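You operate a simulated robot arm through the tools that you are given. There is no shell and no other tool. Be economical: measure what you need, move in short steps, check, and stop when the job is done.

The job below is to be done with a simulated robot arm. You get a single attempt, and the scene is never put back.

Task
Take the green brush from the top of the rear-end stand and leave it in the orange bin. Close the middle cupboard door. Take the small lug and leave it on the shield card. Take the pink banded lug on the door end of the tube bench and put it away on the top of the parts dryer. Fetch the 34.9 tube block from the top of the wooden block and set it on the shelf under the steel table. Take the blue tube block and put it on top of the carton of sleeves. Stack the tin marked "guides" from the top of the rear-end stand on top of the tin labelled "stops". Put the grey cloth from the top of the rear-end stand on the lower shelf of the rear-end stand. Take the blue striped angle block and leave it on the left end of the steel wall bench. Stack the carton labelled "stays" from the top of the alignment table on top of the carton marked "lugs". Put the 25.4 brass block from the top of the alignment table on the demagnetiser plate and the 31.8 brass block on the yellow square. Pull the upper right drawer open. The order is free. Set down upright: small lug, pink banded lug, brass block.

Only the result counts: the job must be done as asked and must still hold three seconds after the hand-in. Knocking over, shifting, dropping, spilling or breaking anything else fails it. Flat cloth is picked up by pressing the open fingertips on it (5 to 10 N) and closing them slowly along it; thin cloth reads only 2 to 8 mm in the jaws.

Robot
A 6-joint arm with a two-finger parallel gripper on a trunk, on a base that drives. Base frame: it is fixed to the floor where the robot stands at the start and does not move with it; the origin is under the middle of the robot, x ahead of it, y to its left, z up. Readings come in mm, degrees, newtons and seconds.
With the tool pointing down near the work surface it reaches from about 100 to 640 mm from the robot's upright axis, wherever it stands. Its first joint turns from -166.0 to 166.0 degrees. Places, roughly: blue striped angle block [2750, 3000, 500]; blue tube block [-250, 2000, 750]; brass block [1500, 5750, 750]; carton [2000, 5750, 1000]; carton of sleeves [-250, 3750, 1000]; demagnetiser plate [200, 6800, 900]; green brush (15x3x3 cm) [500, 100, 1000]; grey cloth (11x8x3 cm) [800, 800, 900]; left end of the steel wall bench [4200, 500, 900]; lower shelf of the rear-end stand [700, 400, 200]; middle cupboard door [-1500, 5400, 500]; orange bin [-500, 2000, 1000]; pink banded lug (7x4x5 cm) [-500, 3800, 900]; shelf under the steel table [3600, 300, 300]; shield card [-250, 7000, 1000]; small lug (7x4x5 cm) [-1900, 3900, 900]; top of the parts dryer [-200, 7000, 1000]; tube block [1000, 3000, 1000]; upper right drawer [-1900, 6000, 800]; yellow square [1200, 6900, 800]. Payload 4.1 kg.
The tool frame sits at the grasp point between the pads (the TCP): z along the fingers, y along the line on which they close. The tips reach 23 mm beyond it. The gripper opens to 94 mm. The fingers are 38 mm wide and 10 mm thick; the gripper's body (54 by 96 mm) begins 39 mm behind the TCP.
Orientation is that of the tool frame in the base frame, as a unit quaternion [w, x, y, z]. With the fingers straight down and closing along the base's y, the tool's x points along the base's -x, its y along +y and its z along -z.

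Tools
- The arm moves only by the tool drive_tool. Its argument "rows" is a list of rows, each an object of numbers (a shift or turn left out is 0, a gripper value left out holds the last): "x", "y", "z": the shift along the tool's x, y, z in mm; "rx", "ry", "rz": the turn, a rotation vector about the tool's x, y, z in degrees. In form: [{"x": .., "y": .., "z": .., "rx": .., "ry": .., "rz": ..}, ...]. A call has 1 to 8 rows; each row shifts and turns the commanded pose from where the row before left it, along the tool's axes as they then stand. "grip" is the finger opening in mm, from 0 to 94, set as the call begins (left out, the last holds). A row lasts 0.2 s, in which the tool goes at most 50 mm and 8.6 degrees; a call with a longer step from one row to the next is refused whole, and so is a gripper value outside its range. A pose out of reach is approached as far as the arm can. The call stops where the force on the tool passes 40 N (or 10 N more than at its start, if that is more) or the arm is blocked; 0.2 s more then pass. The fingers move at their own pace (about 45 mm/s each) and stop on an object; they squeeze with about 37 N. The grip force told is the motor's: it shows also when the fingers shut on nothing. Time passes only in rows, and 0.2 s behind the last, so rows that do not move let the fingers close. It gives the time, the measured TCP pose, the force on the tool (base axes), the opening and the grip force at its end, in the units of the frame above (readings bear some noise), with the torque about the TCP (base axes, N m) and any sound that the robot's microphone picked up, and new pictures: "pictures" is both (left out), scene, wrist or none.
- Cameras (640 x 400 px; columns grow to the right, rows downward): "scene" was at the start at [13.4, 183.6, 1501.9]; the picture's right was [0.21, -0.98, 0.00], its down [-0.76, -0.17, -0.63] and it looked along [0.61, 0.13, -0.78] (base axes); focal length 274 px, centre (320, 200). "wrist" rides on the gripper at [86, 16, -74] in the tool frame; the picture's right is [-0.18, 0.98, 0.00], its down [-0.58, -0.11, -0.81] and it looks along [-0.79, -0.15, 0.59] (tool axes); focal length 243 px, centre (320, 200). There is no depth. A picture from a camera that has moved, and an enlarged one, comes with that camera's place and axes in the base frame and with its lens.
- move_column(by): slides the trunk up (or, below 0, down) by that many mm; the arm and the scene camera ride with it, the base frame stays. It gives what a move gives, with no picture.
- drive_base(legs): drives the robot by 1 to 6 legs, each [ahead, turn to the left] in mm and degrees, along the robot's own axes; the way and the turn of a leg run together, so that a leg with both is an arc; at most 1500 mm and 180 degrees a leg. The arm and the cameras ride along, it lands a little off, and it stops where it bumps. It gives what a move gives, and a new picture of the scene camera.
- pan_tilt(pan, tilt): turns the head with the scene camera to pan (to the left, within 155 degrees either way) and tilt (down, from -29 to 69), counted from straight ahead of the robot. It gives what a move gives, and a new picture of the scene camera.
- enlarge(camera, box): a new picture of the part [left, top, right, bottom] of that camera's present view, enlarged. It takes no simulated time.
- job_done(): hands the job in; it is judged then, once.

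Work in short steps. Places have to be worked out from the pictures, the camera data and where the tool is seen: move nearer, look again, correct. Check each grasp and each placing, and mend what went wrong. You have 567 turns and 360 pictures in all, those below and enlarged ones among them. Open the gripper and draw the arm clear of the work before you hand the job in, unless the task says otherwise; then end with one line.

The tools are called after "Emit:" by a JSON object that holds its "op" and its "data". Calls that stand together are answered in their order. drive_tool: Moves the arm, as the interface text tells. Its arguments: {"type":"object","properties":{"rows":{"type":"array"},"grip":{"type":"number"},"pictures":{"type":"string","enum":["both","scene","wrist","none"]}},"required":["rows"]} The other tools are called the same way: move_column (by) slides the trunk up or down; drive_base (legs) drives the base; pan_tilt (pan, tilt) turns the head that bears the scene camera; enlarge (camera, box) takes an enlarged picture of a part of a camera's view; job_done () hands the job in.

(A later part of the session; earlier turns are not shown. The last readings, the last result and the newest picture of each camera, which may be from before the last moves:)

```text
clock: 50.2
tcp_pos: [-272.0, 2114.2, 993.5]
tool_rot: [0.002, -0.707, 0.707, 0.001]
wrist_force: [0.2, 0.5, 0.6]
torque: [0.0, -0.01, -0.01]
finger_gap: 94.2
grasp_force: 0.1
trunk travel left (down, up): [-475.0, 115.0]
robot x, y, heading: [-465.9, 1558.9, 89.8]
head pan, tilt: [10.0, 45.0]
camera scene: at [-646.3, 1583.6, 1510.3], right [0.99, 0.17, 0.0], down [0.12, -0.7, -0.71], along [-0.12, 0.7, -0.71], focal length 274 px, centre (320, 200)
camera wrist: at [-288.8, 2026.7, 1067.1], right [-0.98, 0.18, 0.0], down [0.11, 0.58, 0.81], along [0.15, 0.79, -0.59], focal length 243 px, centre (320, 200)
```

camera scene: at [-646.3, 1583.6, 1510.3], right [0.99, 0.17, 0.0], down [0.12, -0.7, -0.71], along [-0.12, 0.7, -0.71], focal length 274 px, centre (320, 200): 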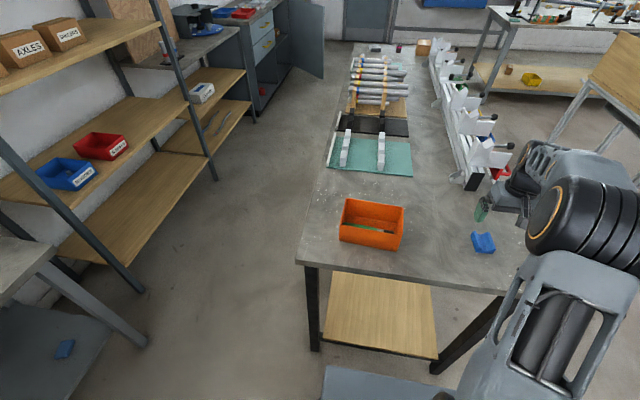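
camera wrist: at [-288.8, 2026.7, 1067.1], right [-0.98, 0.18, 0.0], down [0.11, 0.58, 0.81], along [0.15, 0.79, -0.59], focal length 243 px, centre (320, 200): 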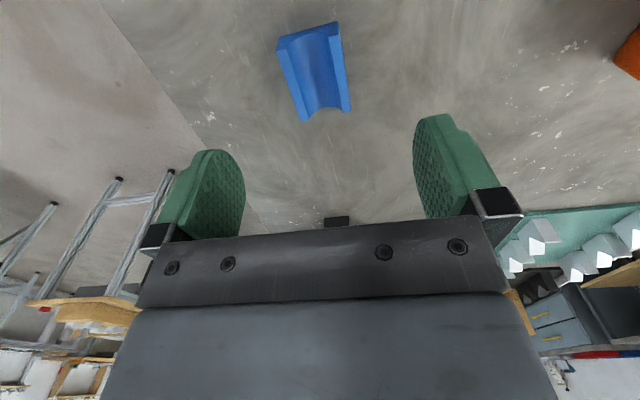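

Consistent: centre ≈(-270,2110). Descend and close.

Emit:
{"op": "drive_tool", "data": {"rows": [{"z": 40, "x": 3, "y": -1}, {"z": 40}, {"z": 22}], "pictures": "wrist"}}

Emit:
{"op": "drive_tool", "data": {"rows": [{}, {}, {}, {}, {}], "grip": 0, "pictures": "none"}}

Emit:
{"op": "drive_tool", "data": {"rows": [{"z": -45}, {"z": -45}, {"z": -45}, {"z": -45}, {"z": -45}], "pictures": "both"}}

```text
clock: 51.0
tcp_pos: [-270.8, 2111.2, 888.8]
tool_rot: [0.001, -0.707, 0.707, 0.0]
wrist_force: [0.0, -0.1, -0.1]
torque: [-0.01, 0.03, 0.0]
finger_gap: 94.1
grasp_force: 0.0
trunk travel left (down, up): [-475.0, 115.0]
robot x, y, heading: [-467.4, 1560.2, 89.7]
head pan, tilt: [10.0, 45.0]
camera wrist: at [-287.8, 2024.2, 963.7], right [-0.98, 0.18, 0.0], down [0.11, 0.58, 0.81], along [0.15, 0.79, -0.59], focal length 243 px, centre (320, 200)
```

wrist: 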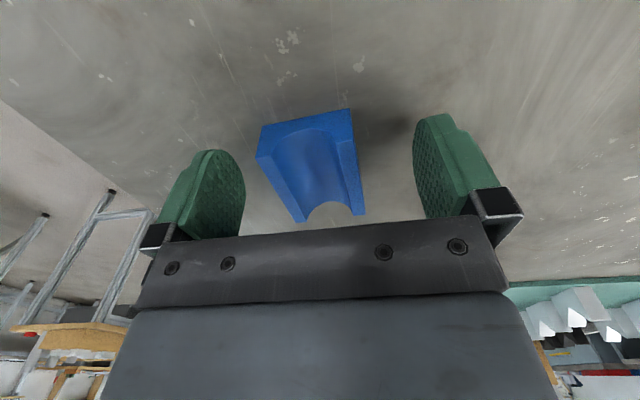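

```text
clock: 52.2
tcp_pos: [-269.9, 2111.1, 889.0]
tool_rot: [0.002, -0.707, 0.708, 0.002]
wrist_force: [-0.1, 0.9, 0.3]
torque: [0.0, 0.01, 0.0]
finger_gap: 44.3
grasp_force: 37.1
trunk travel left (down, up): [-475.0, 115.0]
robot x, y, heading: [-467.6, 1564.0, 90.0]
head pan, tilt: [10.0, 45.0]
```

```text
clock: 53.4
tcp_pos: [-272.7, 2110.6, 1114.2]
tool_rot: [-0.002, 0.707, -0.707, 0.0]
wrist_force: [-0.5, 0.2, -0.2]
torque: [0.01, 0.0, -0.01]
finger_gap: 44.4
grasp_force: 37.4
trunk travel left (down, up): [-475.0, 115.0]
robot x, y, heading: [-460.8, 1563.4, 90.0]
head pan, tilt: [10.0, 45.0]
camera scene: at [-646.5, 1583.3, 1510.1], right [0.99, 0.17, 0.0], down [0.12, -0.7, -0.71], along [-0.12, 0.7, -0.71], focal length 274 px, centre (320, 200)
camera wrist: at [-289.5, 2024.1, 1189.7], right [-0.98, 0.18, 0.0], down [0.11, 0.58, 0.81], along [0.15, 0.79, -0.59], focal length 243 px, centre (320, 200)
```

scene: 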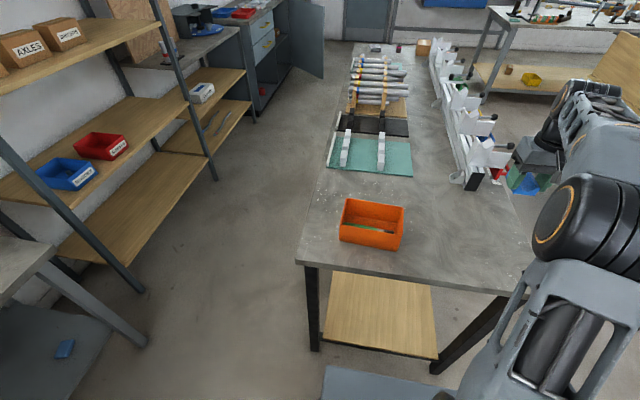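
wrist: 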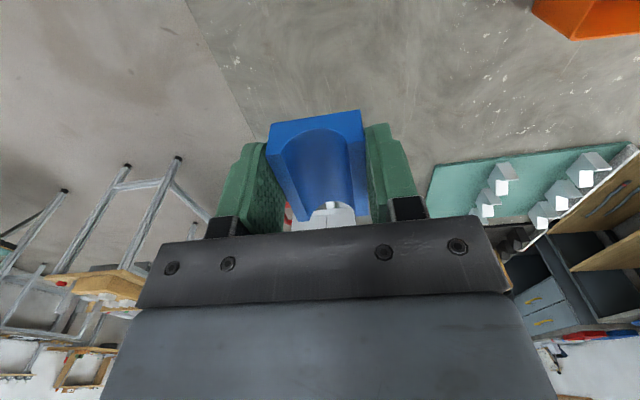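

Block held (44 mm). Tuck the arm a bit, then drive around to the corridor right of the bench.

Emit:
{"op": "drive_tool", "data": {"rows": [{"x": 40, "z": -20}, {"x": 40, "z": -20}, {"x": 40, "z": -20}, {"x": 40, "z": -20}], "pictures": "none"}}

Emit:
{"op": "drive_base", "data": {"legs": [[-150, 0], [0, -90], [860, 0], [0, 90]]}}

Emit:
{"op": "pan_tilt", "data": {"pan": 5, "tilt": 20}}

```text
clock: 54.4
tcp_pos: [-273.4, 1947.8, 1195.5]
tool_rot: [-0.002, 0.707, -0.707, 0.0]
wrist_force: [-0.1, 0.3, -0.5]
torque: [-0.02, -0.02, 0.0]
finger_gap: 44.8
grasp_force: 36.6
trunk travel left (down, up): [-475.0, 115.0]
robot x, y, heading: [-461.2, 1562.8, 89.7]
head pan, tilt: [10.0, 45.0]
```

```text
clock: 67.7
tcp_pos: [567.9, 1795.0, 1195.4]
tool_rot: [-0.001, 0.721, -0.693, 0.0]
wrist_force: [0.8, -0.2, -0.9]
torque: [-0.02, 0.01, 0.02]
finger_gap: 44.6
grasp_force: 36.9
trunk travel left (down, up): [-475.0, 115.0]
robot x, y, heading: [392.2, 1400.3, 92.3]
head pan, tilt: [10.0, 45.0]
camera scene: at [208.4, 1414.8, 1510.2], right [0.98, 0.21, 0.0], down [0.15, -0.69, -0.71], along [-0.15, 0.69, -0.71], focal length 274 px, centre (320, 200)
```

scene: 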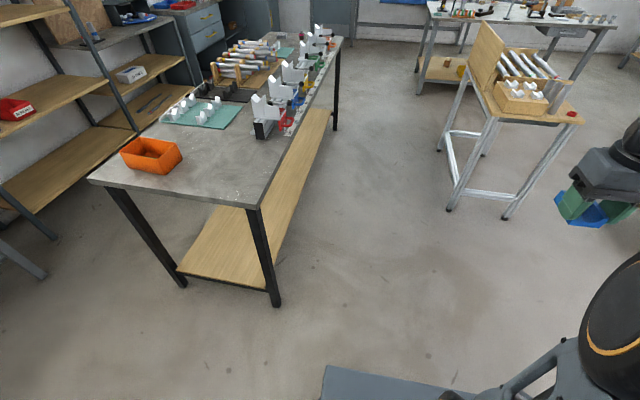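

```text
clock: 68.6
tcp_pos: [567.8, 1794.1, 1194.6]
tool_rot: [-0.002, 0.72, -0.694, -0.001]
wrist_force: [-0.5, 0.6, -0.7]
torque: [-0.01, -0.02, 0.0]
finger_gap: 44.7
grasp_force: 36.8
trunk travel left (down, up): [-475.0, 115.0]
robot x, y, heading: [388.5, 1402.3, 91.8]
head pan, tilt: [5.0, 20.0]
camera scene: at [214.0, 1427.7, 1548.8], right [0.99, 0.12, 0.0], down [0.04, -0.34, -0.94], along [-0.11, 0.93, -0.34], focal length 274 px, centre (320, 200)
```

scene: 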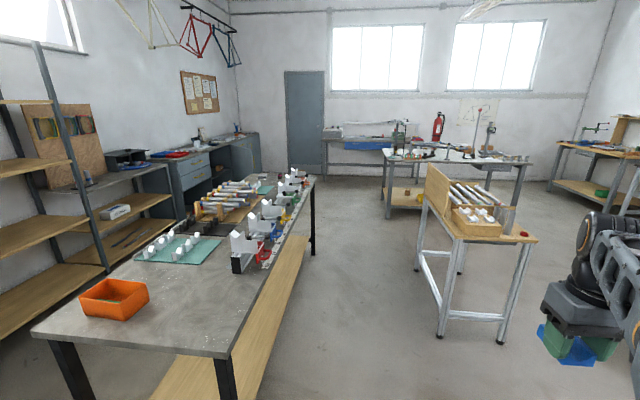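

Corridor is clear. Drive up past the far end of the bench.

Emit:
{"op": "drive_base", "data": {"legs": [[0, -1.8], [1450, 0], [1480, 0], [0, 90], [700, 0]]}}

Emit:
{"op": "pan_tilt", "data": {"pan": 80, "tilt": 40}}

```text
clock: 90.2
tcp_pos: [-688.1, 4495.5, 1194.1]
tool_rot: [-0.001, 1.0, 0.005, -0.002]
wrist_force: [0.4, 0.5, -0.9]
torque: [0.01, -0.04, 0.0]
finger_gap: 44.7
grasp_force: 37.0
trunk travel left (down, up): [-475.0, 115.0]
robot x, y, heading: [-303.1, 4302.2, -179.4]
head pan, tilt: [5.0, 20.0]
camera scene: at [-330.3, 4133.7, 1548.8], right [-0.1, 1.0, 0.0], down [0.34, 0.03, -0.94], along [-0.94, -0.09, -0.34], focal length 274 px, centre (320, 200)
```

scene: 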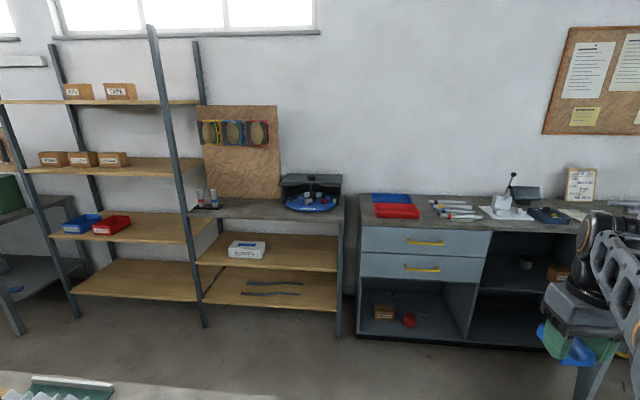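

```text
clock: 91.7
tcp_pos: [-687.8, 4495.9, 1195.1]
tool_rot: [-0.001, 1.0, 0.005, -0.002]
wrist_force: [0.5, 0.6, -0.5]
torque: [-0.01, -0.02, 0.02]
finger_gap: 44.6
grasp_force: 37.0
trunk travel left (down, up): [-475.0, 115.0]
robot x, y, heading: [-300.7, 4307.6, -179.6]
head pan, tilt: [80.0, 40.0]
camera scene: at [-251.5, 4058.7, 1517.5], right [-0.99, 0.17, 0.0], down [0.11, 0.63, -0.77], along [-0.13, -0.76, -0.64], focal length 274 px, centre (320, 200)
```

scene: 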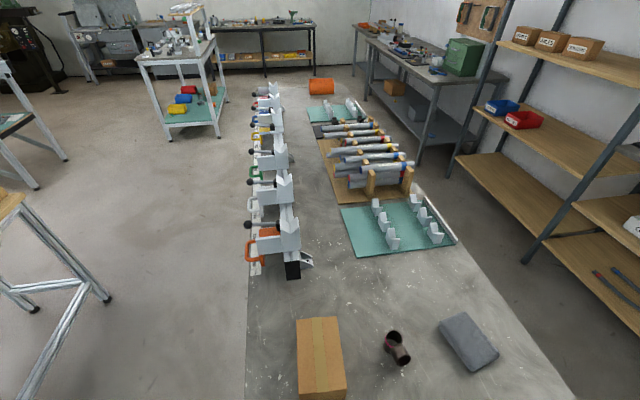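

Carton ≈(-288,3842), lug ≈(-460,3835), end of the bench in front. I'll re-pose the base to face −y with spare room.

Emit:
{"op": "drive_base", "data": {"legs": [[0, -90], [200, 0], [0, 180], [110, 0]]}}

Emit:
{"op": "pan_tilt", "data": {"pan": 0, "tilt": 45}}

Emit:
{"op": "enlarge", "data": {"camera": "scene", "box": [140, 130, 300, 230]}}

```text
clock: 105.2
tcp_pos: [-523.9, 4023.1, 1194.4]
tool_rot: [0.001, 0.735, 0.678, -0.001]
wrist_force: [0.8, 0.0, -1.3]
torque: [0.02, -0.02, -0.02]
finger_gap: 44.4
grasp_force: 36.6
trunk travel left (down, up): [-475.0, 115.0]
robot x, y, heading: [-304.5, 4395.9, -94.7]
head pan, tilt: [80.0, 40.0]
camera scene: at [-49.1, 4419.0, 1517.5], right [-0.26, -0.97, 0.0], down [-0.62, 0.17, -0.77], along [0.74, -0.2, -0.64], focal length 274 px, centre (320, 200)
```

scene: 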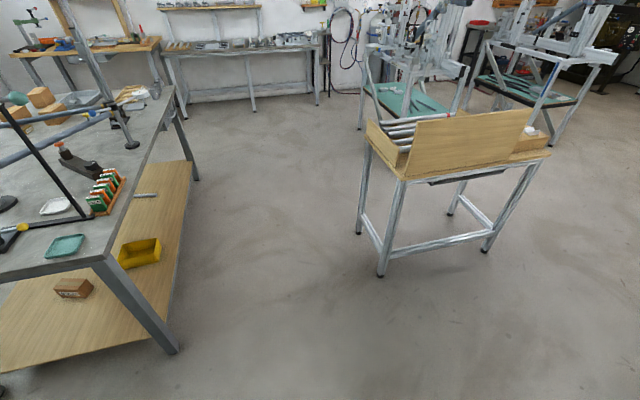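

```text
clock: 106.8
tcp_pos: [-523.7, 4023.6, 1195.3]
tool_rot: [0.001, 0.736, 0.677, -0.002]
wrist_force: [0.1, 0.4, 0.2]
torque: [-0.02, -0.02, 0.0]
finger_gap: 44.3
grasp_force: 36.3
trunk travel left (down, up): [-475.0, 115.0]
robot x, y, heading: [-302.2, 4394.7, -94.9]
head pan, tilt: [0.0, 45.0]
camera scene: at [-138.0, 4360.4, 1510.2], right [-1.0, 0.08, 0.0], down [0.06, 0.7, -0.71], along [-0.06, -0.7, -0.71], focal length 274 px, centre (320, 200)
```

scene: 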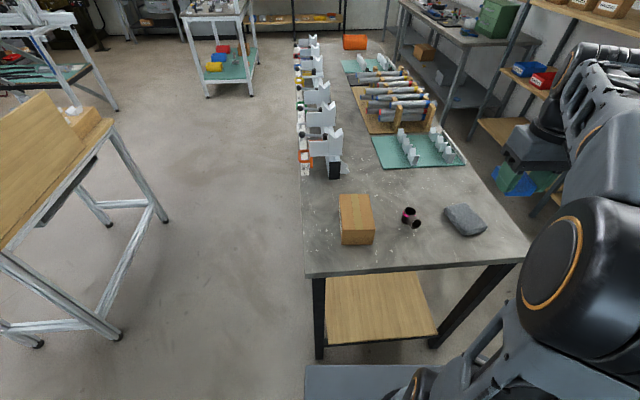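

```text
4.00 times, centred on (220, 180) of scene
camera zoom: at [-138.0, 4360.4, 1510.2], right [-1.0, 0.08, 0.0], down [0.06, 0.7, -0.71], along [-0.06, -0.7, -0.71], focal length 1095 px, centre (720, 280)
```

zoom: 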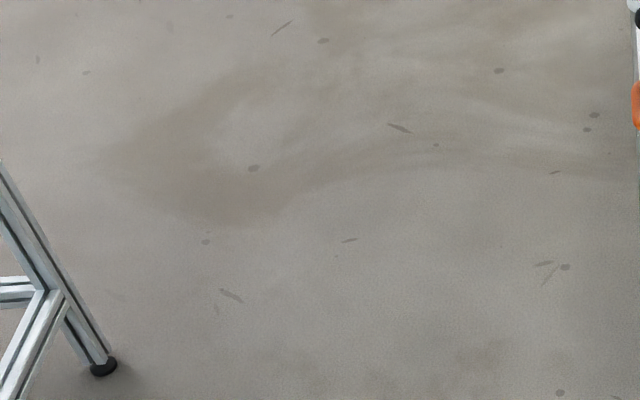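

Wrong crop; enlarge the carton and lug.

Emit:
{"op": "enlarge", "data": {"camera": "scene", "box": [320, 170, 480, 270]}}

```text
4.00 times, centred on (400, 220) of scene
camera zoom: at [-138.0, 4360.4, 1510.2], right [-1.0, 0.08, 0.0], down [0.06, 0.7, -0.71], along [-0.06, -0.7, -0.71], focal length 1095 px, centre (0, 120)
```

zoom: 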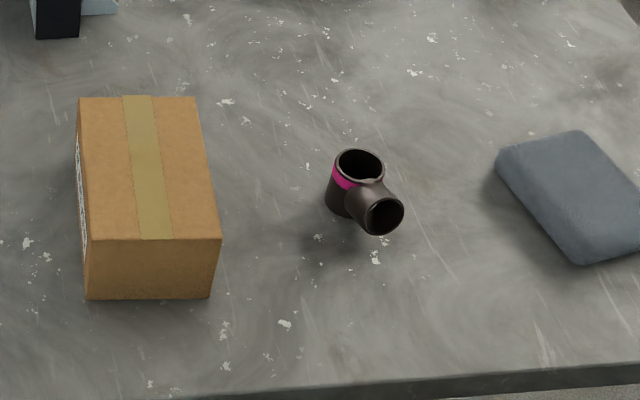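

Carton top ≈ z 932, centre (-287,3838), aligned with the tool. Move over it.

Emit:
{"op": "drive_tool", "data": {"rows": [{"x": -23.7, "y": 35.9}, {"x": -23.7, "y": 35.9}, {"x": -23.7, "y": 35.9}, {"x": -23.7, "y": 35.9}, {"x": -23.7, "y": 35.9}, {"x": -23.7, "y": 35.9}, {"x": -23.7, "y": 35.9, "z": 30}], "pictures": "none"}}

Emit:
{"op": "drive_tool", "data": {"rows": [{"z": 45}, {"z": 45}, {"z": 45}], "pictures": "both"}}

```text
refused: row 7 steps farther than a row can; nothing moved
```

```text
clock: 107.5
tcp_pos: [-521.7, 4024.7, 1058.7]
tool_rot: [0.001, 0.735, 0.678, -0.002]
wrist_force: [0.4, 0.2, -1.8]
torque: [-0.03, 0.04, 0.02]
finger_gap: 44.5
grasp_force: 36.9
trunk travel left (down, up): [-475.0, 115.0]
robot x, y, heading: [-301.5, 4396.7, -94.7]
head pan, tilt: [0.0, 45.0]
camera scene: at [-138.2, 4360.3, 1510.2], right [-1.0, 0.08, 0.0], down [0.06, 0.7, -0.71], along [-0.06, -0.7, -0.71], focal length 274 px, centre (320, 200)
camera wrist: at [-499.8, 4108.9, 1132.8], right [0.96, -0.26, 0.0], down [-0.15, -0.57, 0.81], along [-0.21, -0.78, -0.59], focal length 243 px, centre (320, 200)
```

scene: 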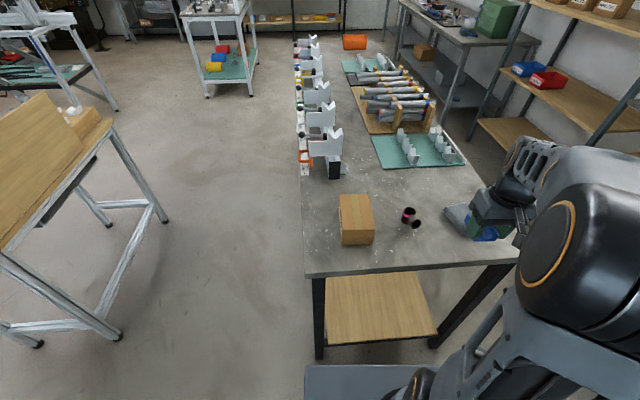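
wrist: 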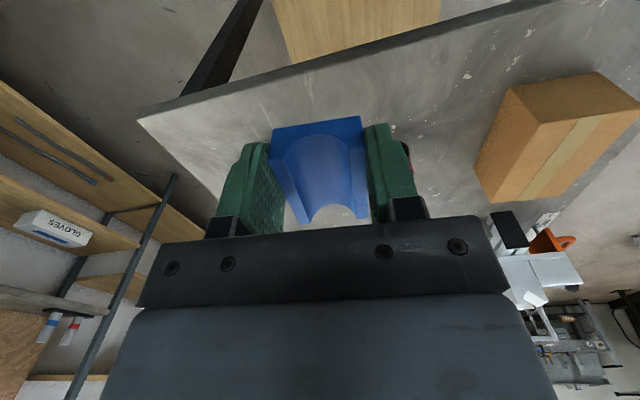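

The first call was refused; the tool just went down to 1059, still clear of everything. Move across now.

Emit:
{"op": "drive_tool", "data": {"rows": [{"x": -23.7, "y": 35.7}, {"x": -23.7, "y": 35.7}, {"x": -23.7, "y": 35.7}, {"x": -23.7, "y": 35.7}, {"x": -23.7, "y": 35.7}, {"x": -23.7, "y": 35.7}, {"x": -24.4, "y": 35.7}], "pictures": "none"}}

Emit:
{"op": "drive_tool", "data": {"rows": [{"z": 40}, {"z": 40}], "pictures": "both"}}

```text
clock: 109.2
tcp_pos: [-288.2, 3834.0, 1059.9]
tool_rot: [0.0, 0.734, 0.679, -0.001]
wrist_force: [-0.3, 0.0, -0.9]
torque: [0.02, -0.02, -0.01]
finger_gap: 44.8
grasp_force: 36.7
trunk travel left (down, up): [-475.0, 115.0]
robot x, y, heading: [-302.0, 4394.2, -94.7]
head pan, tilt: [0.0, 45.0]
```

```text
clock: 109.8
tcp_pos: [-290.6, 3835.0, 978.5]
tool_rot: [0.0, 0.735, 0.678, -0.001]
wrist_force: [-0.3, 0.2, -1.0]
torque: [0.01, -0.02, 0.01]
finger_gap: 44.7
grasp_force: 36.9
trunk travel left (down, up): [-475.0, 115.0]
robot x, y, heading: [-301.0, 4394.7, -94.7]
head pan, tilt: [0.0, 45.0]
camera scene: at [-137.9, 4359.9, 1510.2], right [-1.0, 0.08, 0.0], down [0.06, 0.7, -0.71], along [-0.06, -0.7, -0.71], focal length 274 px, centre (320, 200)
camera wrist: at [-268.5, 3920.9, 1053.2], right [0.96, -0.26, 0.0], down [-0.15, -0.57, 0.81], along [-0.21, -0.78, -0.59], focal length 243 px, centre (320, 200)
```

scene: 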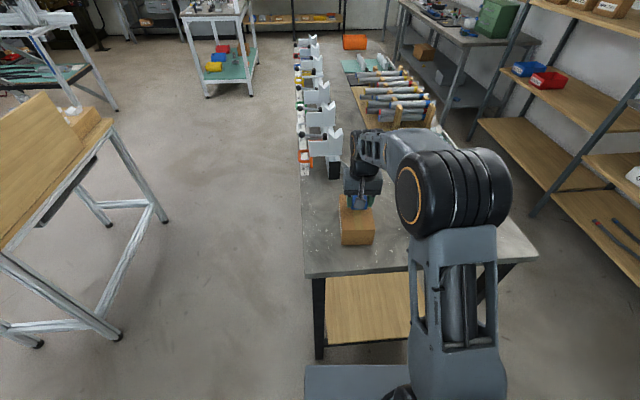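
wrist: 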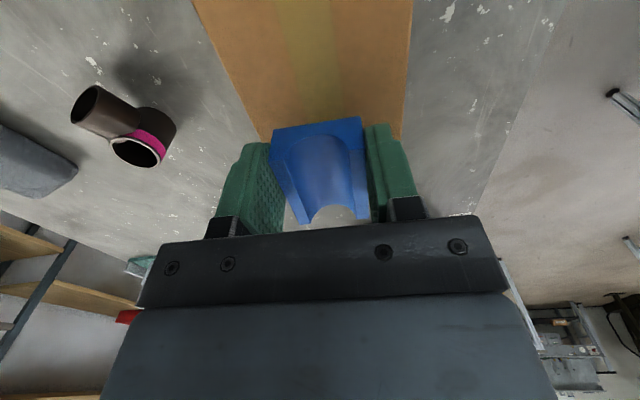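

Over the carton; lower to contact.

Emit:
{"op": "drive_tool", "data": {"rows": [{"z": 12}, {"z": 6}, {"z": 3}], "pictures": "none"}}

Emit:
{"op": "drive_tool", "data": {"rows": [{"z": 3}, {"z": 2}], "pictures": "wrist"}}

```text
clock: 110.5
tcp_pos: [-289.9, 3836.7, 960.3]
tool_rot: [0.001, 0.735, 0.678, -0.002]
wrist_force: [-0.7, -0.5, 7.1]
torque: [-0.09, -0.03, -0.04]
finger_gap: 44.7
grasp_force: 36.8
trunk travel left (down, up): [-475.0, 115.0]
robot x, y, heading: [-303.0, 4396.4, -94.9]
head pan, tilt: [0.0, 45.0]
```

```text
clock: 111.2
tcp_pos: [-289.3, 3837.1, 959.7]
tool_rot: [0.005, 0.735, 0.678, -0.005]
wrist_force: [-4.8, -2.4, 40.0]
torque: [0.05, 0.13, -0.04]
finger_gap: 44.9
grasp_force: 36.8
trunk travel left (down, up): [-475.0, 115.0]
robot x, y, heading: [-298.4, 4392.7, -94.9]
head pan, tilt: [0.0, 45.0]
camera wrist: at [-267.5, 3922.9, 1032.6], right [0.96, -0.26, 0.0], down [-0.15, -0.56, 0.81], along [-0.21, -0.79, -0.58], focal length 243 px, centre (320, 200)
```

wrist: 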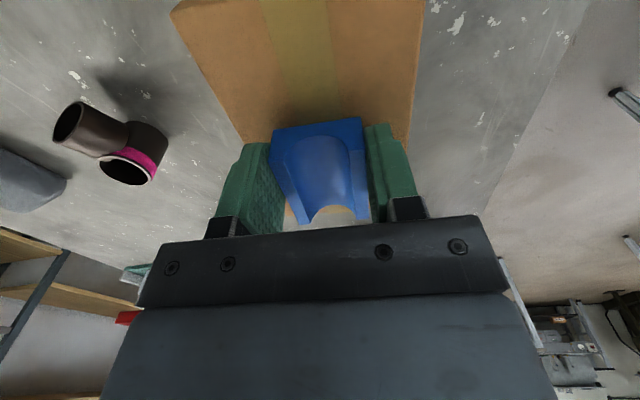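

Contact on the carton. Relieve the push and release, then lift.

Emit:
{"op": "drive_tool", "data": {"rows": [{"z": -3.5}], "pictures": "none"}}

Emit:
{"op": "drive_tool", "data": {"rows": [{}, {}, {}], "grip": 60, "pictures": "none"}}

Emit:
{"op": "drive_tool", "data": {"rows": [{"z": -40}, {"z": -40}, {"z": -40}], "pictures": "both"}}

```text
clock: 111.5
tcp_pos: [-289.5, 3837.1, 959.4]
tool_rot: [0.004, 0.735, 0.678, -0.003]
wrist_force: [-5.4, -5.6, 28.6]
torque: [-0.79, 0.2, -0.11]
finger_gap: 44.4
grasp_force: 37.1
trunk travel left (down, up): [-475.0, 115.0]
robot x, y, heading: [-297.7, 4393.7, -94.9]
head pan, tilt: [0.0, 45.0]
```

```text
clock: 112.3
tcp_pos: [-287.7, 3835.2, 957.0]
tool_rot: [0.0, 0.735, 0.678, -0.002]
wrist_force: [1.2, -0.5, 0.0]
torque: [-0.04, 0.02, 0.0]
finger_gap: 59.7
grasp_force: 0.1
trunk travel left (down, up): [-475.0, 115.0]
robot x, y, heading: [-303.0, 4390.8, -94.7]
head pan, tilt: [0.0, 45.0]
```

```text
clock: 113.2
tcp_pos: [-288.7, 3836.6, 1079.8]
tool_rot: [0.0, 0.735, 0.678, -0.002]
wrist_force: [0.1, 0.4, 0.2]
torque: [0.03, -0.03, -0.01]
finger_gap: 60.2
grasp_force: 0.0
trunk travel left (down, up): [-475.0, 115.0]
robot x, y, heading: [-303.3, 4394.1, -95.1]
head pan, tilt: [0.0, 45.0]
camera scene: at [-138.0, 4360.4, 1510.1], right [-1.0, 0.08, 0.0], down [0.06, 0.7, -0.71], along [-0.06, -0.7, -0.71], focal length 274 px, centre (320, 200)
camera wrist: at [-266.3, 3922.5, 1153.2], right [0.96, -0.26, 0.0], down [-0.15, -0.57, 0.81], along [-0.21, -0.78, -0.59], focal length 243 px, centre (320, 200)
```

scene: 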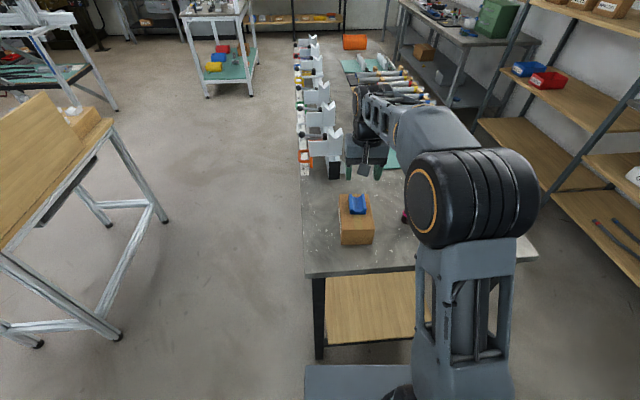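
wrist: 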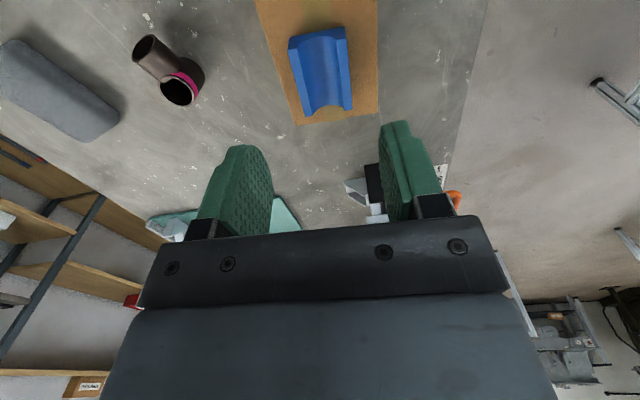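

Block sits well on the carton. Now the pink-banded lug, main tube ≈(-450,3828), branch pointing +y. Align the fingers across it.

Emit:
{"op": "drive_tool", "data": {"rows": [{"rz": -8.5}, {"rz": -8.5}, {"x": 6.5, "y": -39.8}, {"x": 6.5, "y": -39.8}, {"x": 6.5, "y": -39.8}, {"x": 6.5, "y": -39.8}, {"z": 40}, {"z": 40}], "grip": 80, "pictures": "both"}}

Emit:
{"op": "enlarge", "data": {"camera": "wrist", "box": [240, 20, 400, 120]}}

```text
clock: 115.0
tcp_pos: [-450.4, 3826.5, 998.4]
tool_rot: [0.001, 0.627, 0.779, -0.002]
wrist_force: [-0.9, 0.2, -0.1]
torque: [0.0, 0.04, -0.01]
finger_gap: 80.2
grasp_force: 0.0
trunk travel left (down, up): [-475.0, 115.0]
robot x, y, heading: [-302.0, 4395.2, -95.0]
head pan, tilt: [0.0, 45.0]
camera scene: at [-137.9, 4360.2, 1510.2], right [-1.0, 0.08, 0.0], down [0.06, 0.7, -0.71], along [-0.06, -0.7, -0.71], focal length 274 px, centre (320, 200)
camera wrist: at [-454.0, 3915.3, 1072.6], right [1.0, 0.03, 0.0], down [0.02, -0.59, 0.81], along [0.02, -0.81, -0.59], focal length 243 px, centre (320, 200)
```

scene: 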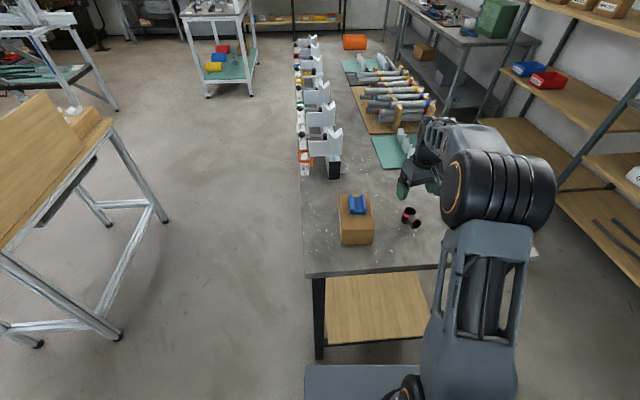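
wrist: 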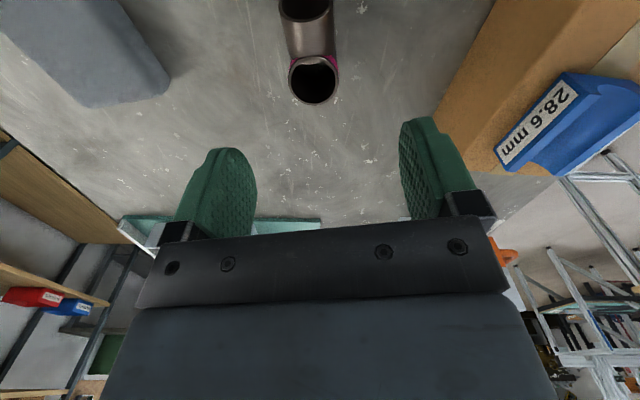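

```text
4.00 times, centred on (320, 70) of wrist
camera zoom: at [-454.0, 3915.3, 1072.6], right [1.0, 0.03, 0.0], down [0.02, -0.59, 0.81], along [0.02, -0.81, -0.59], focal length 970 px, centre (320, 720)
```

zoom: 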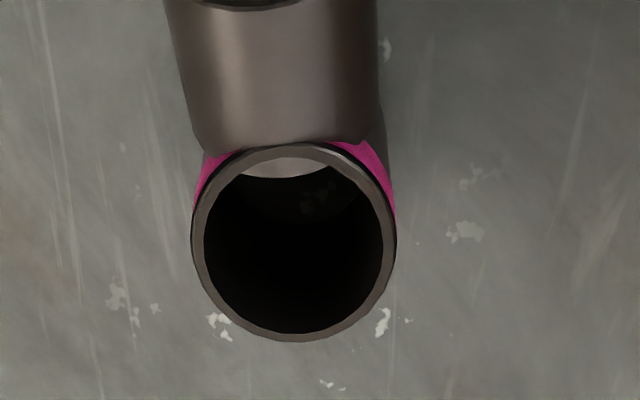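

Well aligned; tube centre ≈(-456,3828). Descend and grip.

Emit:
{"op": "drive_tool", "data": {"rows": [{"y": -6, "z": 38}, {"z": 40}, {"z": 28}], "pictures": "wrist"}}

Emit:
{"op": "drive_tool", "data": {"rows": [{}, {}, {}, {}, {}], "grip": 0, "pictures": "none"}}

Emit:
{"op": "drive_tool", "data": {"rows": [{"z": -45}, {"z": -45}, {"z": -45}, {"z": -45}, {"z": -45}, {"z": -45}], "pictures": "both"}}

```text
clock: 115.8
tcp_pos: [-457.7, 3823.9, 893.3]
tool_rot: [0.0, 0.627, 0.779, -0.002]
wrist_force: [0.5, -0.3, 0.2]
torque: [0.0, 0.0, -0.03]
finger_gap: 80.1
grasp_force: 0.0
trunk travel left (down, up): [-475.0, 115.0]
robot x, y, heading: [-303.5, 4396.0, -94.9]
head pan, tilt: [0.0, 45.0]
camera wrist: at [-460.8, 3913.4, 966.9], right [1.0, 0.03, 0.0], down [0.02, -0.59, 0.81], along [0.02, -0.81, -0.59], focal length 243 px, centre (320, 200)
```

wrist: 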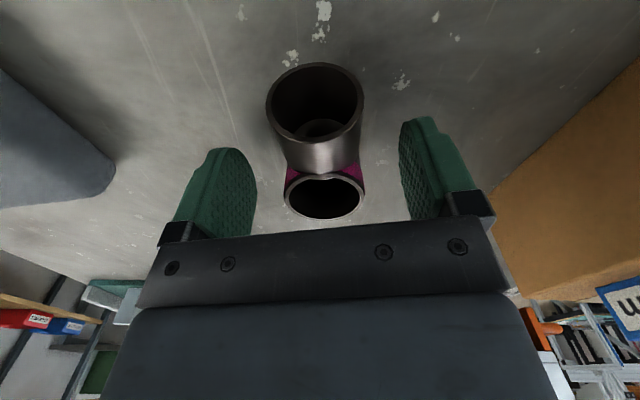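

```text
clock: 117.0
tcp_pos: [-457.9, 3823.5, 893.1]
tool_rot: [-0.001, 0.626, 0.78, 0.0]
wrist_force: [-0.4, 0.4, -0.3]
torque: [-0.01, -0.01, 0.06]
finger_gap: 36.1
grasp_force: 37.0
trunk travel left (down, up): [-475.0, 115.0]
robot x, y, heading: [-303.6, 4397.1, -95.2]
head pan, tilt: [0.0, 45.0]
```

```text
clock: 118.3
tcp_pos: [-456.0, 3826.5, 1162.5]
tool_rot: [0.0, 0.626, 0.779, -0.001]
wrist_force: [-0.3, 0.3, -0.3]
torque: [0.04, 0.02, 0.0]
finger_gap: 35.9
grasp_force: 36.9
trunk travel left (down, up): [-475.0, 115.0]
robot x, y, heading: [-303.0, 4397.2, -94.7]
head pan, tilt: [0.0, 45.0]
camera scene: at [-138.1, 4360.3, 1510.1], right [-1.0, 0.08, 0.0], down [0.06, 0.7, -0.71], along [-0.06, -0.7, -0.71], focal length 274 px, centre (320, 200)
camera wrist: at [-460.3, 3914.5, 1236.5], right [1.0, 0.03, 0.0], down [0.02, -0.59, 0.81], along [0.02, -0.81, -0.59], focal length 243 px, centre (320, 200)
```

scene: 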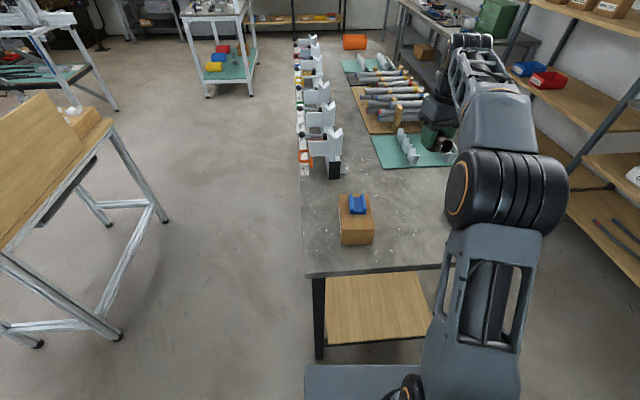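
wrist: 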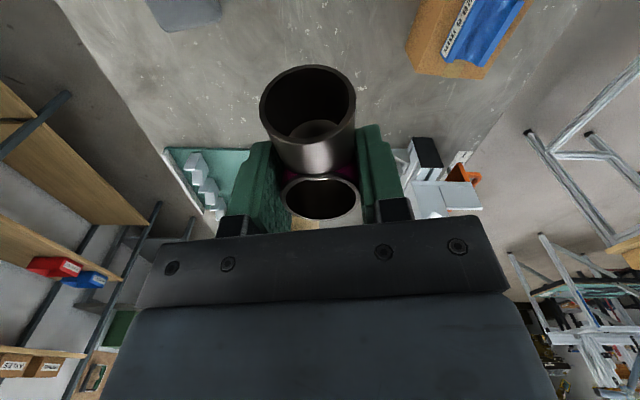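

Lug held (36 mm). Tuck, turn round and drive toward the door-wall bench.

Emit:
{"op": "drive_tool", "data": {"rows": [{"x": 45}, {"x": 45}, {"x": 45}, {"x": 45}], "pictures": "none"}}

Emit:
{"op": "drive_base", "data": {"legs": [[-150, 0], [0, 175], [800, 0]]}}

Emit:
{"op": "pan_tilt", "data": {"pan": -10, "tilt": 25}}

```text
clock: 119.3
tcp_pos: [-492.2, 4002.5, 1162.2]
tool_rot: [0.0, 0.625, 0.78, -0.002]
wrist_force: [-0.1, 0.9, -0.9]
torque: [-0.01, -0.01, 0.0]
finger_gap: 35.8
grasp_force: 36.8
trunk travel left (down, up): [-475.0, 115.0]
robot x, y, heading: [-300.4, 4394.7, -94.8]
head pan, tilt: [0.0, 45.0]
```

```text
clock: 131.8
tcp_pos: [15.7, 5713.4, 1161.8]
tool_rot: [-0.001, 0.769, -0.64, 0.0]
wrist_force: [-0.2, -0.3, -1.3]
torque: [0.0, 0.02, 0.02]
finger_gap: 35.8
grasp_force: 36.6
trunk travel left (down, up): [-475.0, 115.0]
robot x, y, heading: [-190.1, 5328.6, 83.5]
head pan, tilt: [0.0, 45.0]
camera scene: at [-352.1, 5369.3, 1510.2], right [0.99, -0.12, 0.0], down [-0.08, -0.7, -0.71], along [0.08, 0.7, -0.71], focal length 274 px, centre (320, 200)
```

scene: 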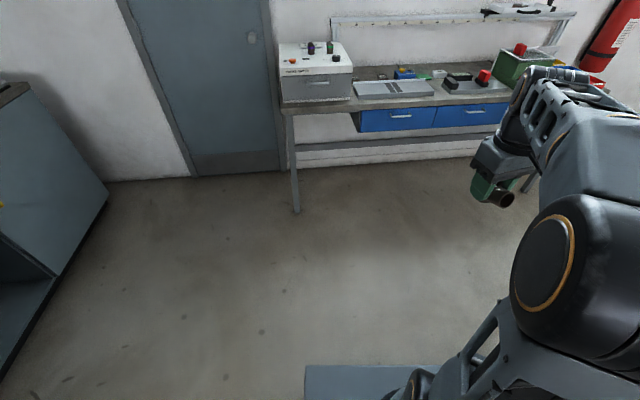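

```text
clock: 132.6
tcp_pos: [16.1, 5715.2, 1162.3]
tool_rot: [-0.001, 0.768, -0.64, 0.0]
wrist_force: [0.2, 0.1, -1.0]
torque: [0.06, -0.01, 0.0]
finger_gap: 35.6
grasp_force: 36.5
trunk travel left (down, up): [-475.0, 115.0]
robot x, y, heading: [-191.5, 5326.5, 83.2]
head pan, tilt: [-10.0, 25.0]
camera scene: at [-335.2, 5376.7, 1540.7], right [0.96, -0.29, 0.0], down [-0.12, -0.41, -0.91], along [0.26, 0.87, -0.42], focal length 274 px, centre (320, 200)
```

scene: 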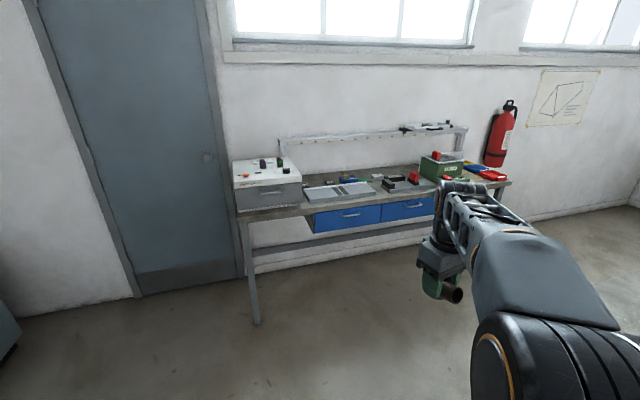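

Zoom into the bench by the door.

Emit:
{"op": "enlarge", "data": {"camera": "scene", "box": [220, 130, 400, 242]}}

Emit:
{"op": "enlarge", "data": {"camera": "scene", "box": [380, 110, 540, 210]}}

```text
3.56 times, centred on (310, 186) of scene
camera zoom: at [-335.2, 5376.7, 1540.7], right [0.96, -0.29, 0.0], down [-0.12, -0.41, -0.91], along [0.26, 0.87, -0.42], focal length 974 px, centre (356, 250)
```

zoom: 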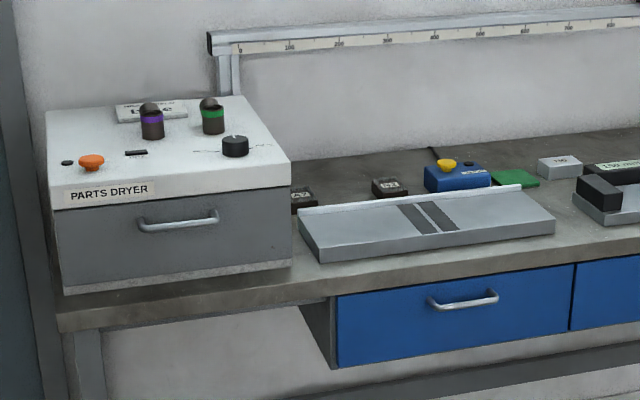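

```text
4.00 times, centred on (460, 160) of scene
camera zoom: at [-335.2, 5376.7, 1540.7], right [0.96, -0.29, 0.0], down [-0.12, -0.41, -0.91], along [0.26, 0.87, -0.42], focal length 1095 px, centre (-240, 360)
```

zoom: 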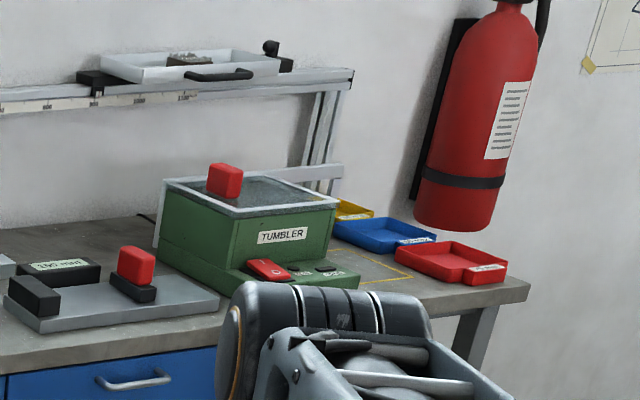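

Parts dryer (white top) carries purple and green lugs and a card at its back. Drive closer.

Emit:
{"op": "drive_base", "data": {"legs": [[0, 6.8], [850, 0]]}}

Emit:
{"op": "pan_tilt", "data": {"pan": 0, "tilt": 40}}

Emit:
{"op": "enlarge", "data": {"camera": "scene", "box": [240, 100, 480, 250]}}

```text
clock: 137.8
tcp_pos: [-33.9, 6609.9, 1161.8]
tool_rot: [-0.001, 0.805, -0.593, 0.0]
wrist_force: [1.3, -0.6, -1.2]
torque: [0.02, 0.0, 0.0]
finger_gap: 35.7
grasp_force: 37.1
trunk travel left (down, up): [-475.0, 115.0]
robot x, y, heading: [-192.0, 6200.2, 90.2]
head pan, tilt: [-10.0, 25.0]
camera scene: at [-342.3, 6232.3, 1540.8], right [0.99, -0.17, 0.0], down [-0.07, -0.42, -0.91], along [0.15, 0.89, -0.42], focal length 274 px, centre (320, 200)
```

scene: 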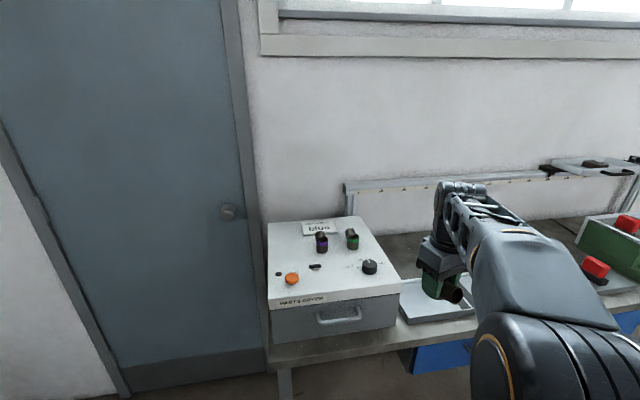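

```text
clock: 138.6
tcp_pos: [-34.1, 6609.8, 1161.2]
tool_rot: [-0.001, 0.806, -0.592, 0.0]
wrist_force: [0.3, -0.5, -1.4]
torque: [0.03, 0.0, -0.04]
finger_gap: 35.7
grasp_force: 37.3
trunk travel left (down, up): [-475.0, 115.0]
robot x, y, heading: [-188.2, 6203.2, 90.1]
head pan, tilt: [0.0, 40.0]
camera scene: at [-358.2, 6226.4, 1517.5], right [1.0, 0.0, 0.0], down [0.0, -0.64, -0.77], along [0.0, 0.77, -0.64], focal length 274 px, centre (320, 200)
```

scene: 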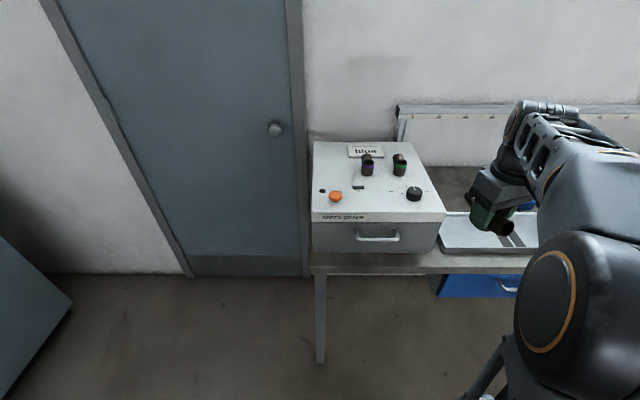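

```text
2.67 times, centred on (360, 175) of scene
camera zoom: at [-358.2, 6226.4, 1517.5], right [1.0, 0.0, 0.0], down [0.0, -0.64, -0.77], along [0.0, 0.77, -0.64], focal length 730 px, centre (213, 267)
```

zoom: 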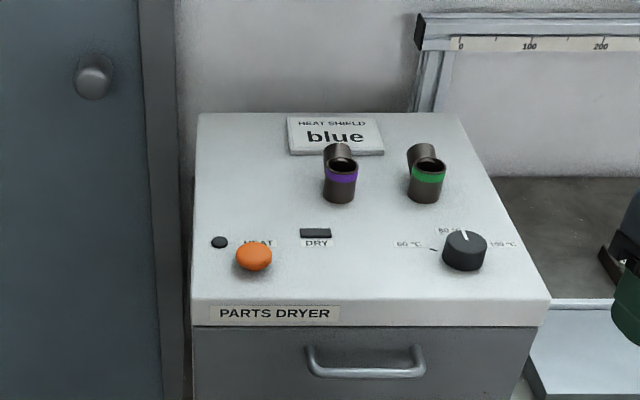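

Heat-shield card ≈ x −250…−118, y 7112…; dryer top z≈979, front edge y≈6815. I'll put the pink lug in the free front area ≈(-185,6890). Drive 150 closer.

Emit:
{"op": "drive_base", "data": {"legs": [[150, 0]]}}

```text
clock: 140.0
tcp_pos: [-35.2, 6758.2, 1161.5]
tool_rot: [-0.001, 0.806, -0.592, 0.0]
wrist_force: [0.2, 0.5, -1.4]
torque: [0.01, 0.02, 0.01]
finger_gap: 35.9
grasp_force: 37.1
trunk travel left (down, up): [-475.0, 115.0]
robot x, y, heading: [-192.3, 6348.8, 90.2]
head pan, tilt: [0.0, 40.0]
camera scene: at [-358.6, 6375.7, 1517.4], right [1.0, 0.0, 0.0], down [0.0, -0.64, -0.77], along [0.0, 0.77, -0.64], focal length 274 px, centre (320, 200)
```

scene: 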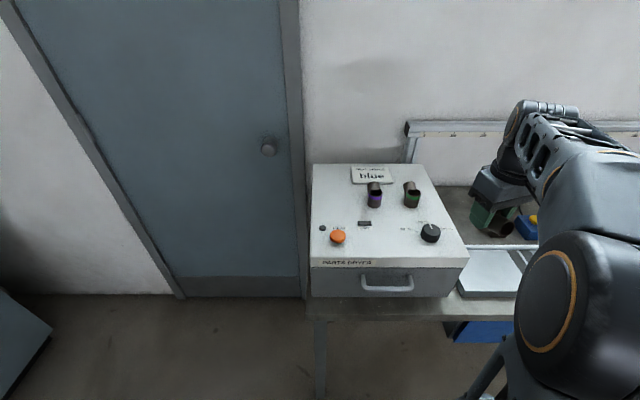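

Move over the free front area and check with the wrist view.

Emit:
{"op": "drive_tool", "data": {"rows": [{"x": -40.3, "y": 26.7}, {"x": -40.3, "y": 26.7}, {"x": -40.3, "y": 26.7}, {"x": -40.3, "y": 26.7}, {"z": 35}, {"z": 35}], "pictures": "both"}}

```text
clock: 141.4
tcp_pos: [-183.5, 6881.2, 1092.9]
tool_rot: [-0.001, 0.806, -0.592, 0.0]
wrist_force: [1.1, -1.7, -1.6]
torque: [0.01, 0.03, 0.01]
finger_gap: 35.7
grasp_force: 36.6
trunk travel left (down, up): [-475.0, 115.0]
robot x, y, heading: [-192.4, 6349.9, 90.3]
head pan, tilt: [0.0, 40.0]
camera scene: at [-358.5, 6375.3, 1517.5], right [1.0, 0.0, 0.0], down [0.0, -0.64, -0.77], along [0.0, 0.77, -0.64], focal length 274 px, centre (320, 200)
camera wrist: at [-174.4, 6793.5, 1167.5], right [-0.99, -0.12, 0.0], down [-0.07, 0.58, 0.81], along [-0.09, 0.8, -0.59], focal length 243 px, centre (320, 200)
```

scene: 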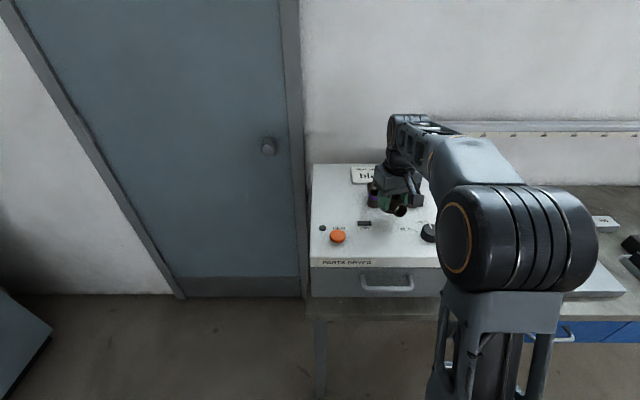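
wrist: 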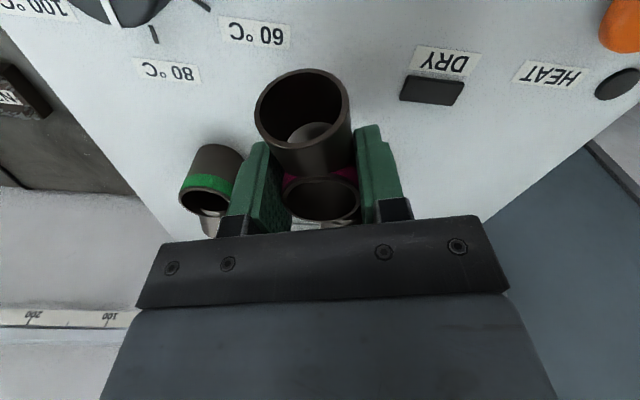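

Spot is clear (knob, switch and lugs well away). Lower to contact.

Emit:
{"op": "drive_tool", "data": {"rows": [{"z": 40}, {"z": 30}, {"z": 8}], "pictures": "none"}}

Emit:
{"op": "drive_tool", "data": {"rows": [{"z": 4}, {"z": 3}, {"z": 3}, {"z": 3}], "pictures": "wrist"}}

```text
clock: 141.8
tcp_pos: [-183.8, 6882.0, 1059.9]
tool_rot: [-0.008, 0.806, -0.592, -0.005]
wrist_force: [-0.9, -2.5, 10.8]
torque: [-0.24, 0.0, 0.04]
finger_gap: 35.8
grasp_force: 37.2
trunk travel left (down, up): [-475.0, 115.0]
robot x, y, heading: [-187.4, 6349.6, 90.0]
head pan, tilt: [0.0, 40.0]
stopped in row 2: the force on the tool passed its limit (the readings are from after the stop); the commanded pose is now the measured one
```

```text
clock: 142.4
tcp_pos: [-184.1, 6882.1, 1060.2]
tool_rot: [-0.014, 0.806, -0.592, -0.009]
wrist_force: [0.0, -1.1, 14.7]
torque: [-0.22, 0.01, -0.03]
finger_gap: 35.6
grasp_force: 37.1
trunk travel left (down, up): [-475.0, 115.0]
robot x, y, heading: [-190.6, 6349.2, 90.1]
head pan, tilt: [0.0, 40.0]
stopped in row 2: the force on the tool passed its limit (the readings are from after the stop); the commanded pose is now the measured one
camera wrist: at [-175.4, 6793.2, 1131.8], right [-0.99, -0.12, -0.01], down [-0.07, 0.56, 0.83], along [-0.09, 0.82, -0.56], focal length 243 px, centre (320, 200)
```

wrist: 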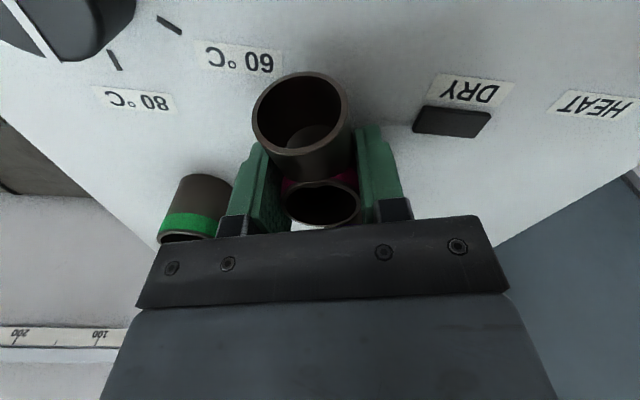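

The push came at TCP 1060, i.e. dryer top is really z≈1033 (re-triangulated from labels too). The lug stands on it with ~20 mm gap from the purple lug; release gently.

Emit:
{"op": "drive_tool", "data": {"rows": [{"z": -1}], "pictures": "none"}}

Emit:
{"op": "drive_tool", "data": {"rows": [{}, {}, {}], "grip": 52, "pictures": "wrist"}}

Emit:
{"op": "drive_tool", "data": {"rows": [{"z": -30}, {"z": -45}, {"z": -45}], "pictures": "wrist"}}

```text
clock: 142.8
tcp_pos: [-184.7, 6882.8, 1060.1]
tool_rot: [-0.013, 0.806, -0.592, -0.008]
wrist_force: [0.4, 1.2, 13.9]
torque: [-0.18, -0.06, 0.05]
finger_gap: 35.5
grasp_force: 37.3
trunk travel left (down, up): [-475.0, 115.0]
robot x, y, heading: [-191.8, 6349.8, 89.9]
head pan, tilt: [0.0, 40.0]
```

```text
clock: 143.6
tcp_pos: [-185.5, 6884.2, 1058.8]
tool_rot: [-0.011, 0.806, -0.592, -0.008]
wrist_force: [0.9, 0.1, 0.1]
torque: [-0.01, 0.0, 0.01]
finger_gap: 51.9
grasp_force: 0.1
trunk travel left (down, up): [-475.0, 115.0]
robot x, y, heading: [-191.5, 6352.7, 90.1]
head pan, tilt: [0.0, 40.0]
camera wrist: at [-175.8, 6793.9, 1131.0], right [-0.99, -0.12, 0.0], down [-0.07, 0.57, 0.82], along [-0.09, 0.82, -0.57], focal length 243 px, centre (320, 200)
```

wrist: 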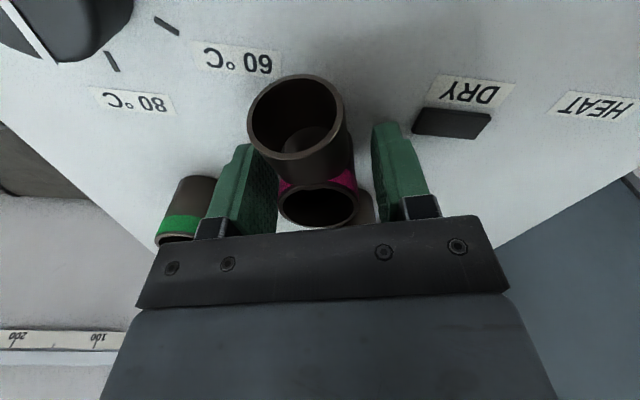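

```text
clock: 144.4
tcp_pos: [-185.2, 6882.5, 1176.9]
tool_rot: [-0.011, 0.806, -0.592, -0.008]
wrist_force: [0.2, 0.6, 0.1]
torque: [0.0, -0.01, 0.0]
finger_gap: 51.8
grasp_force: 0.0
trunk travel left (down, up): [-475.0, 115.0]
robot x, y, heading: [-191.3, 6350.8, 90.3]
head pan, tilt: [0.0, 40.0]
camera wrist: at [-176.4, 6792.3, 1249.0], right [-0.99, -0.12, 0.0], down [-0.07, 0.56, 0.82], along [-0.09, 0.82, -0.57], focal length 243 px, centre (320, 200)
```

wrist: 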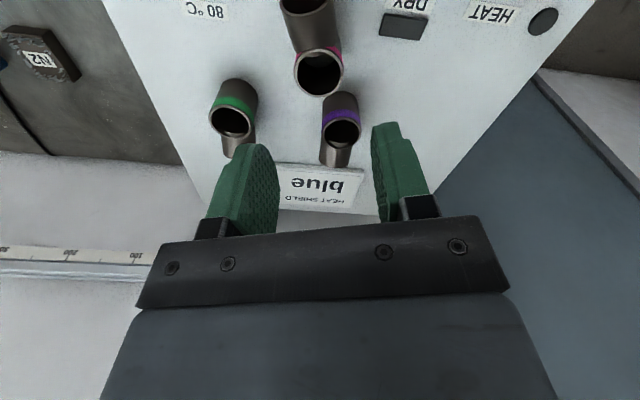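

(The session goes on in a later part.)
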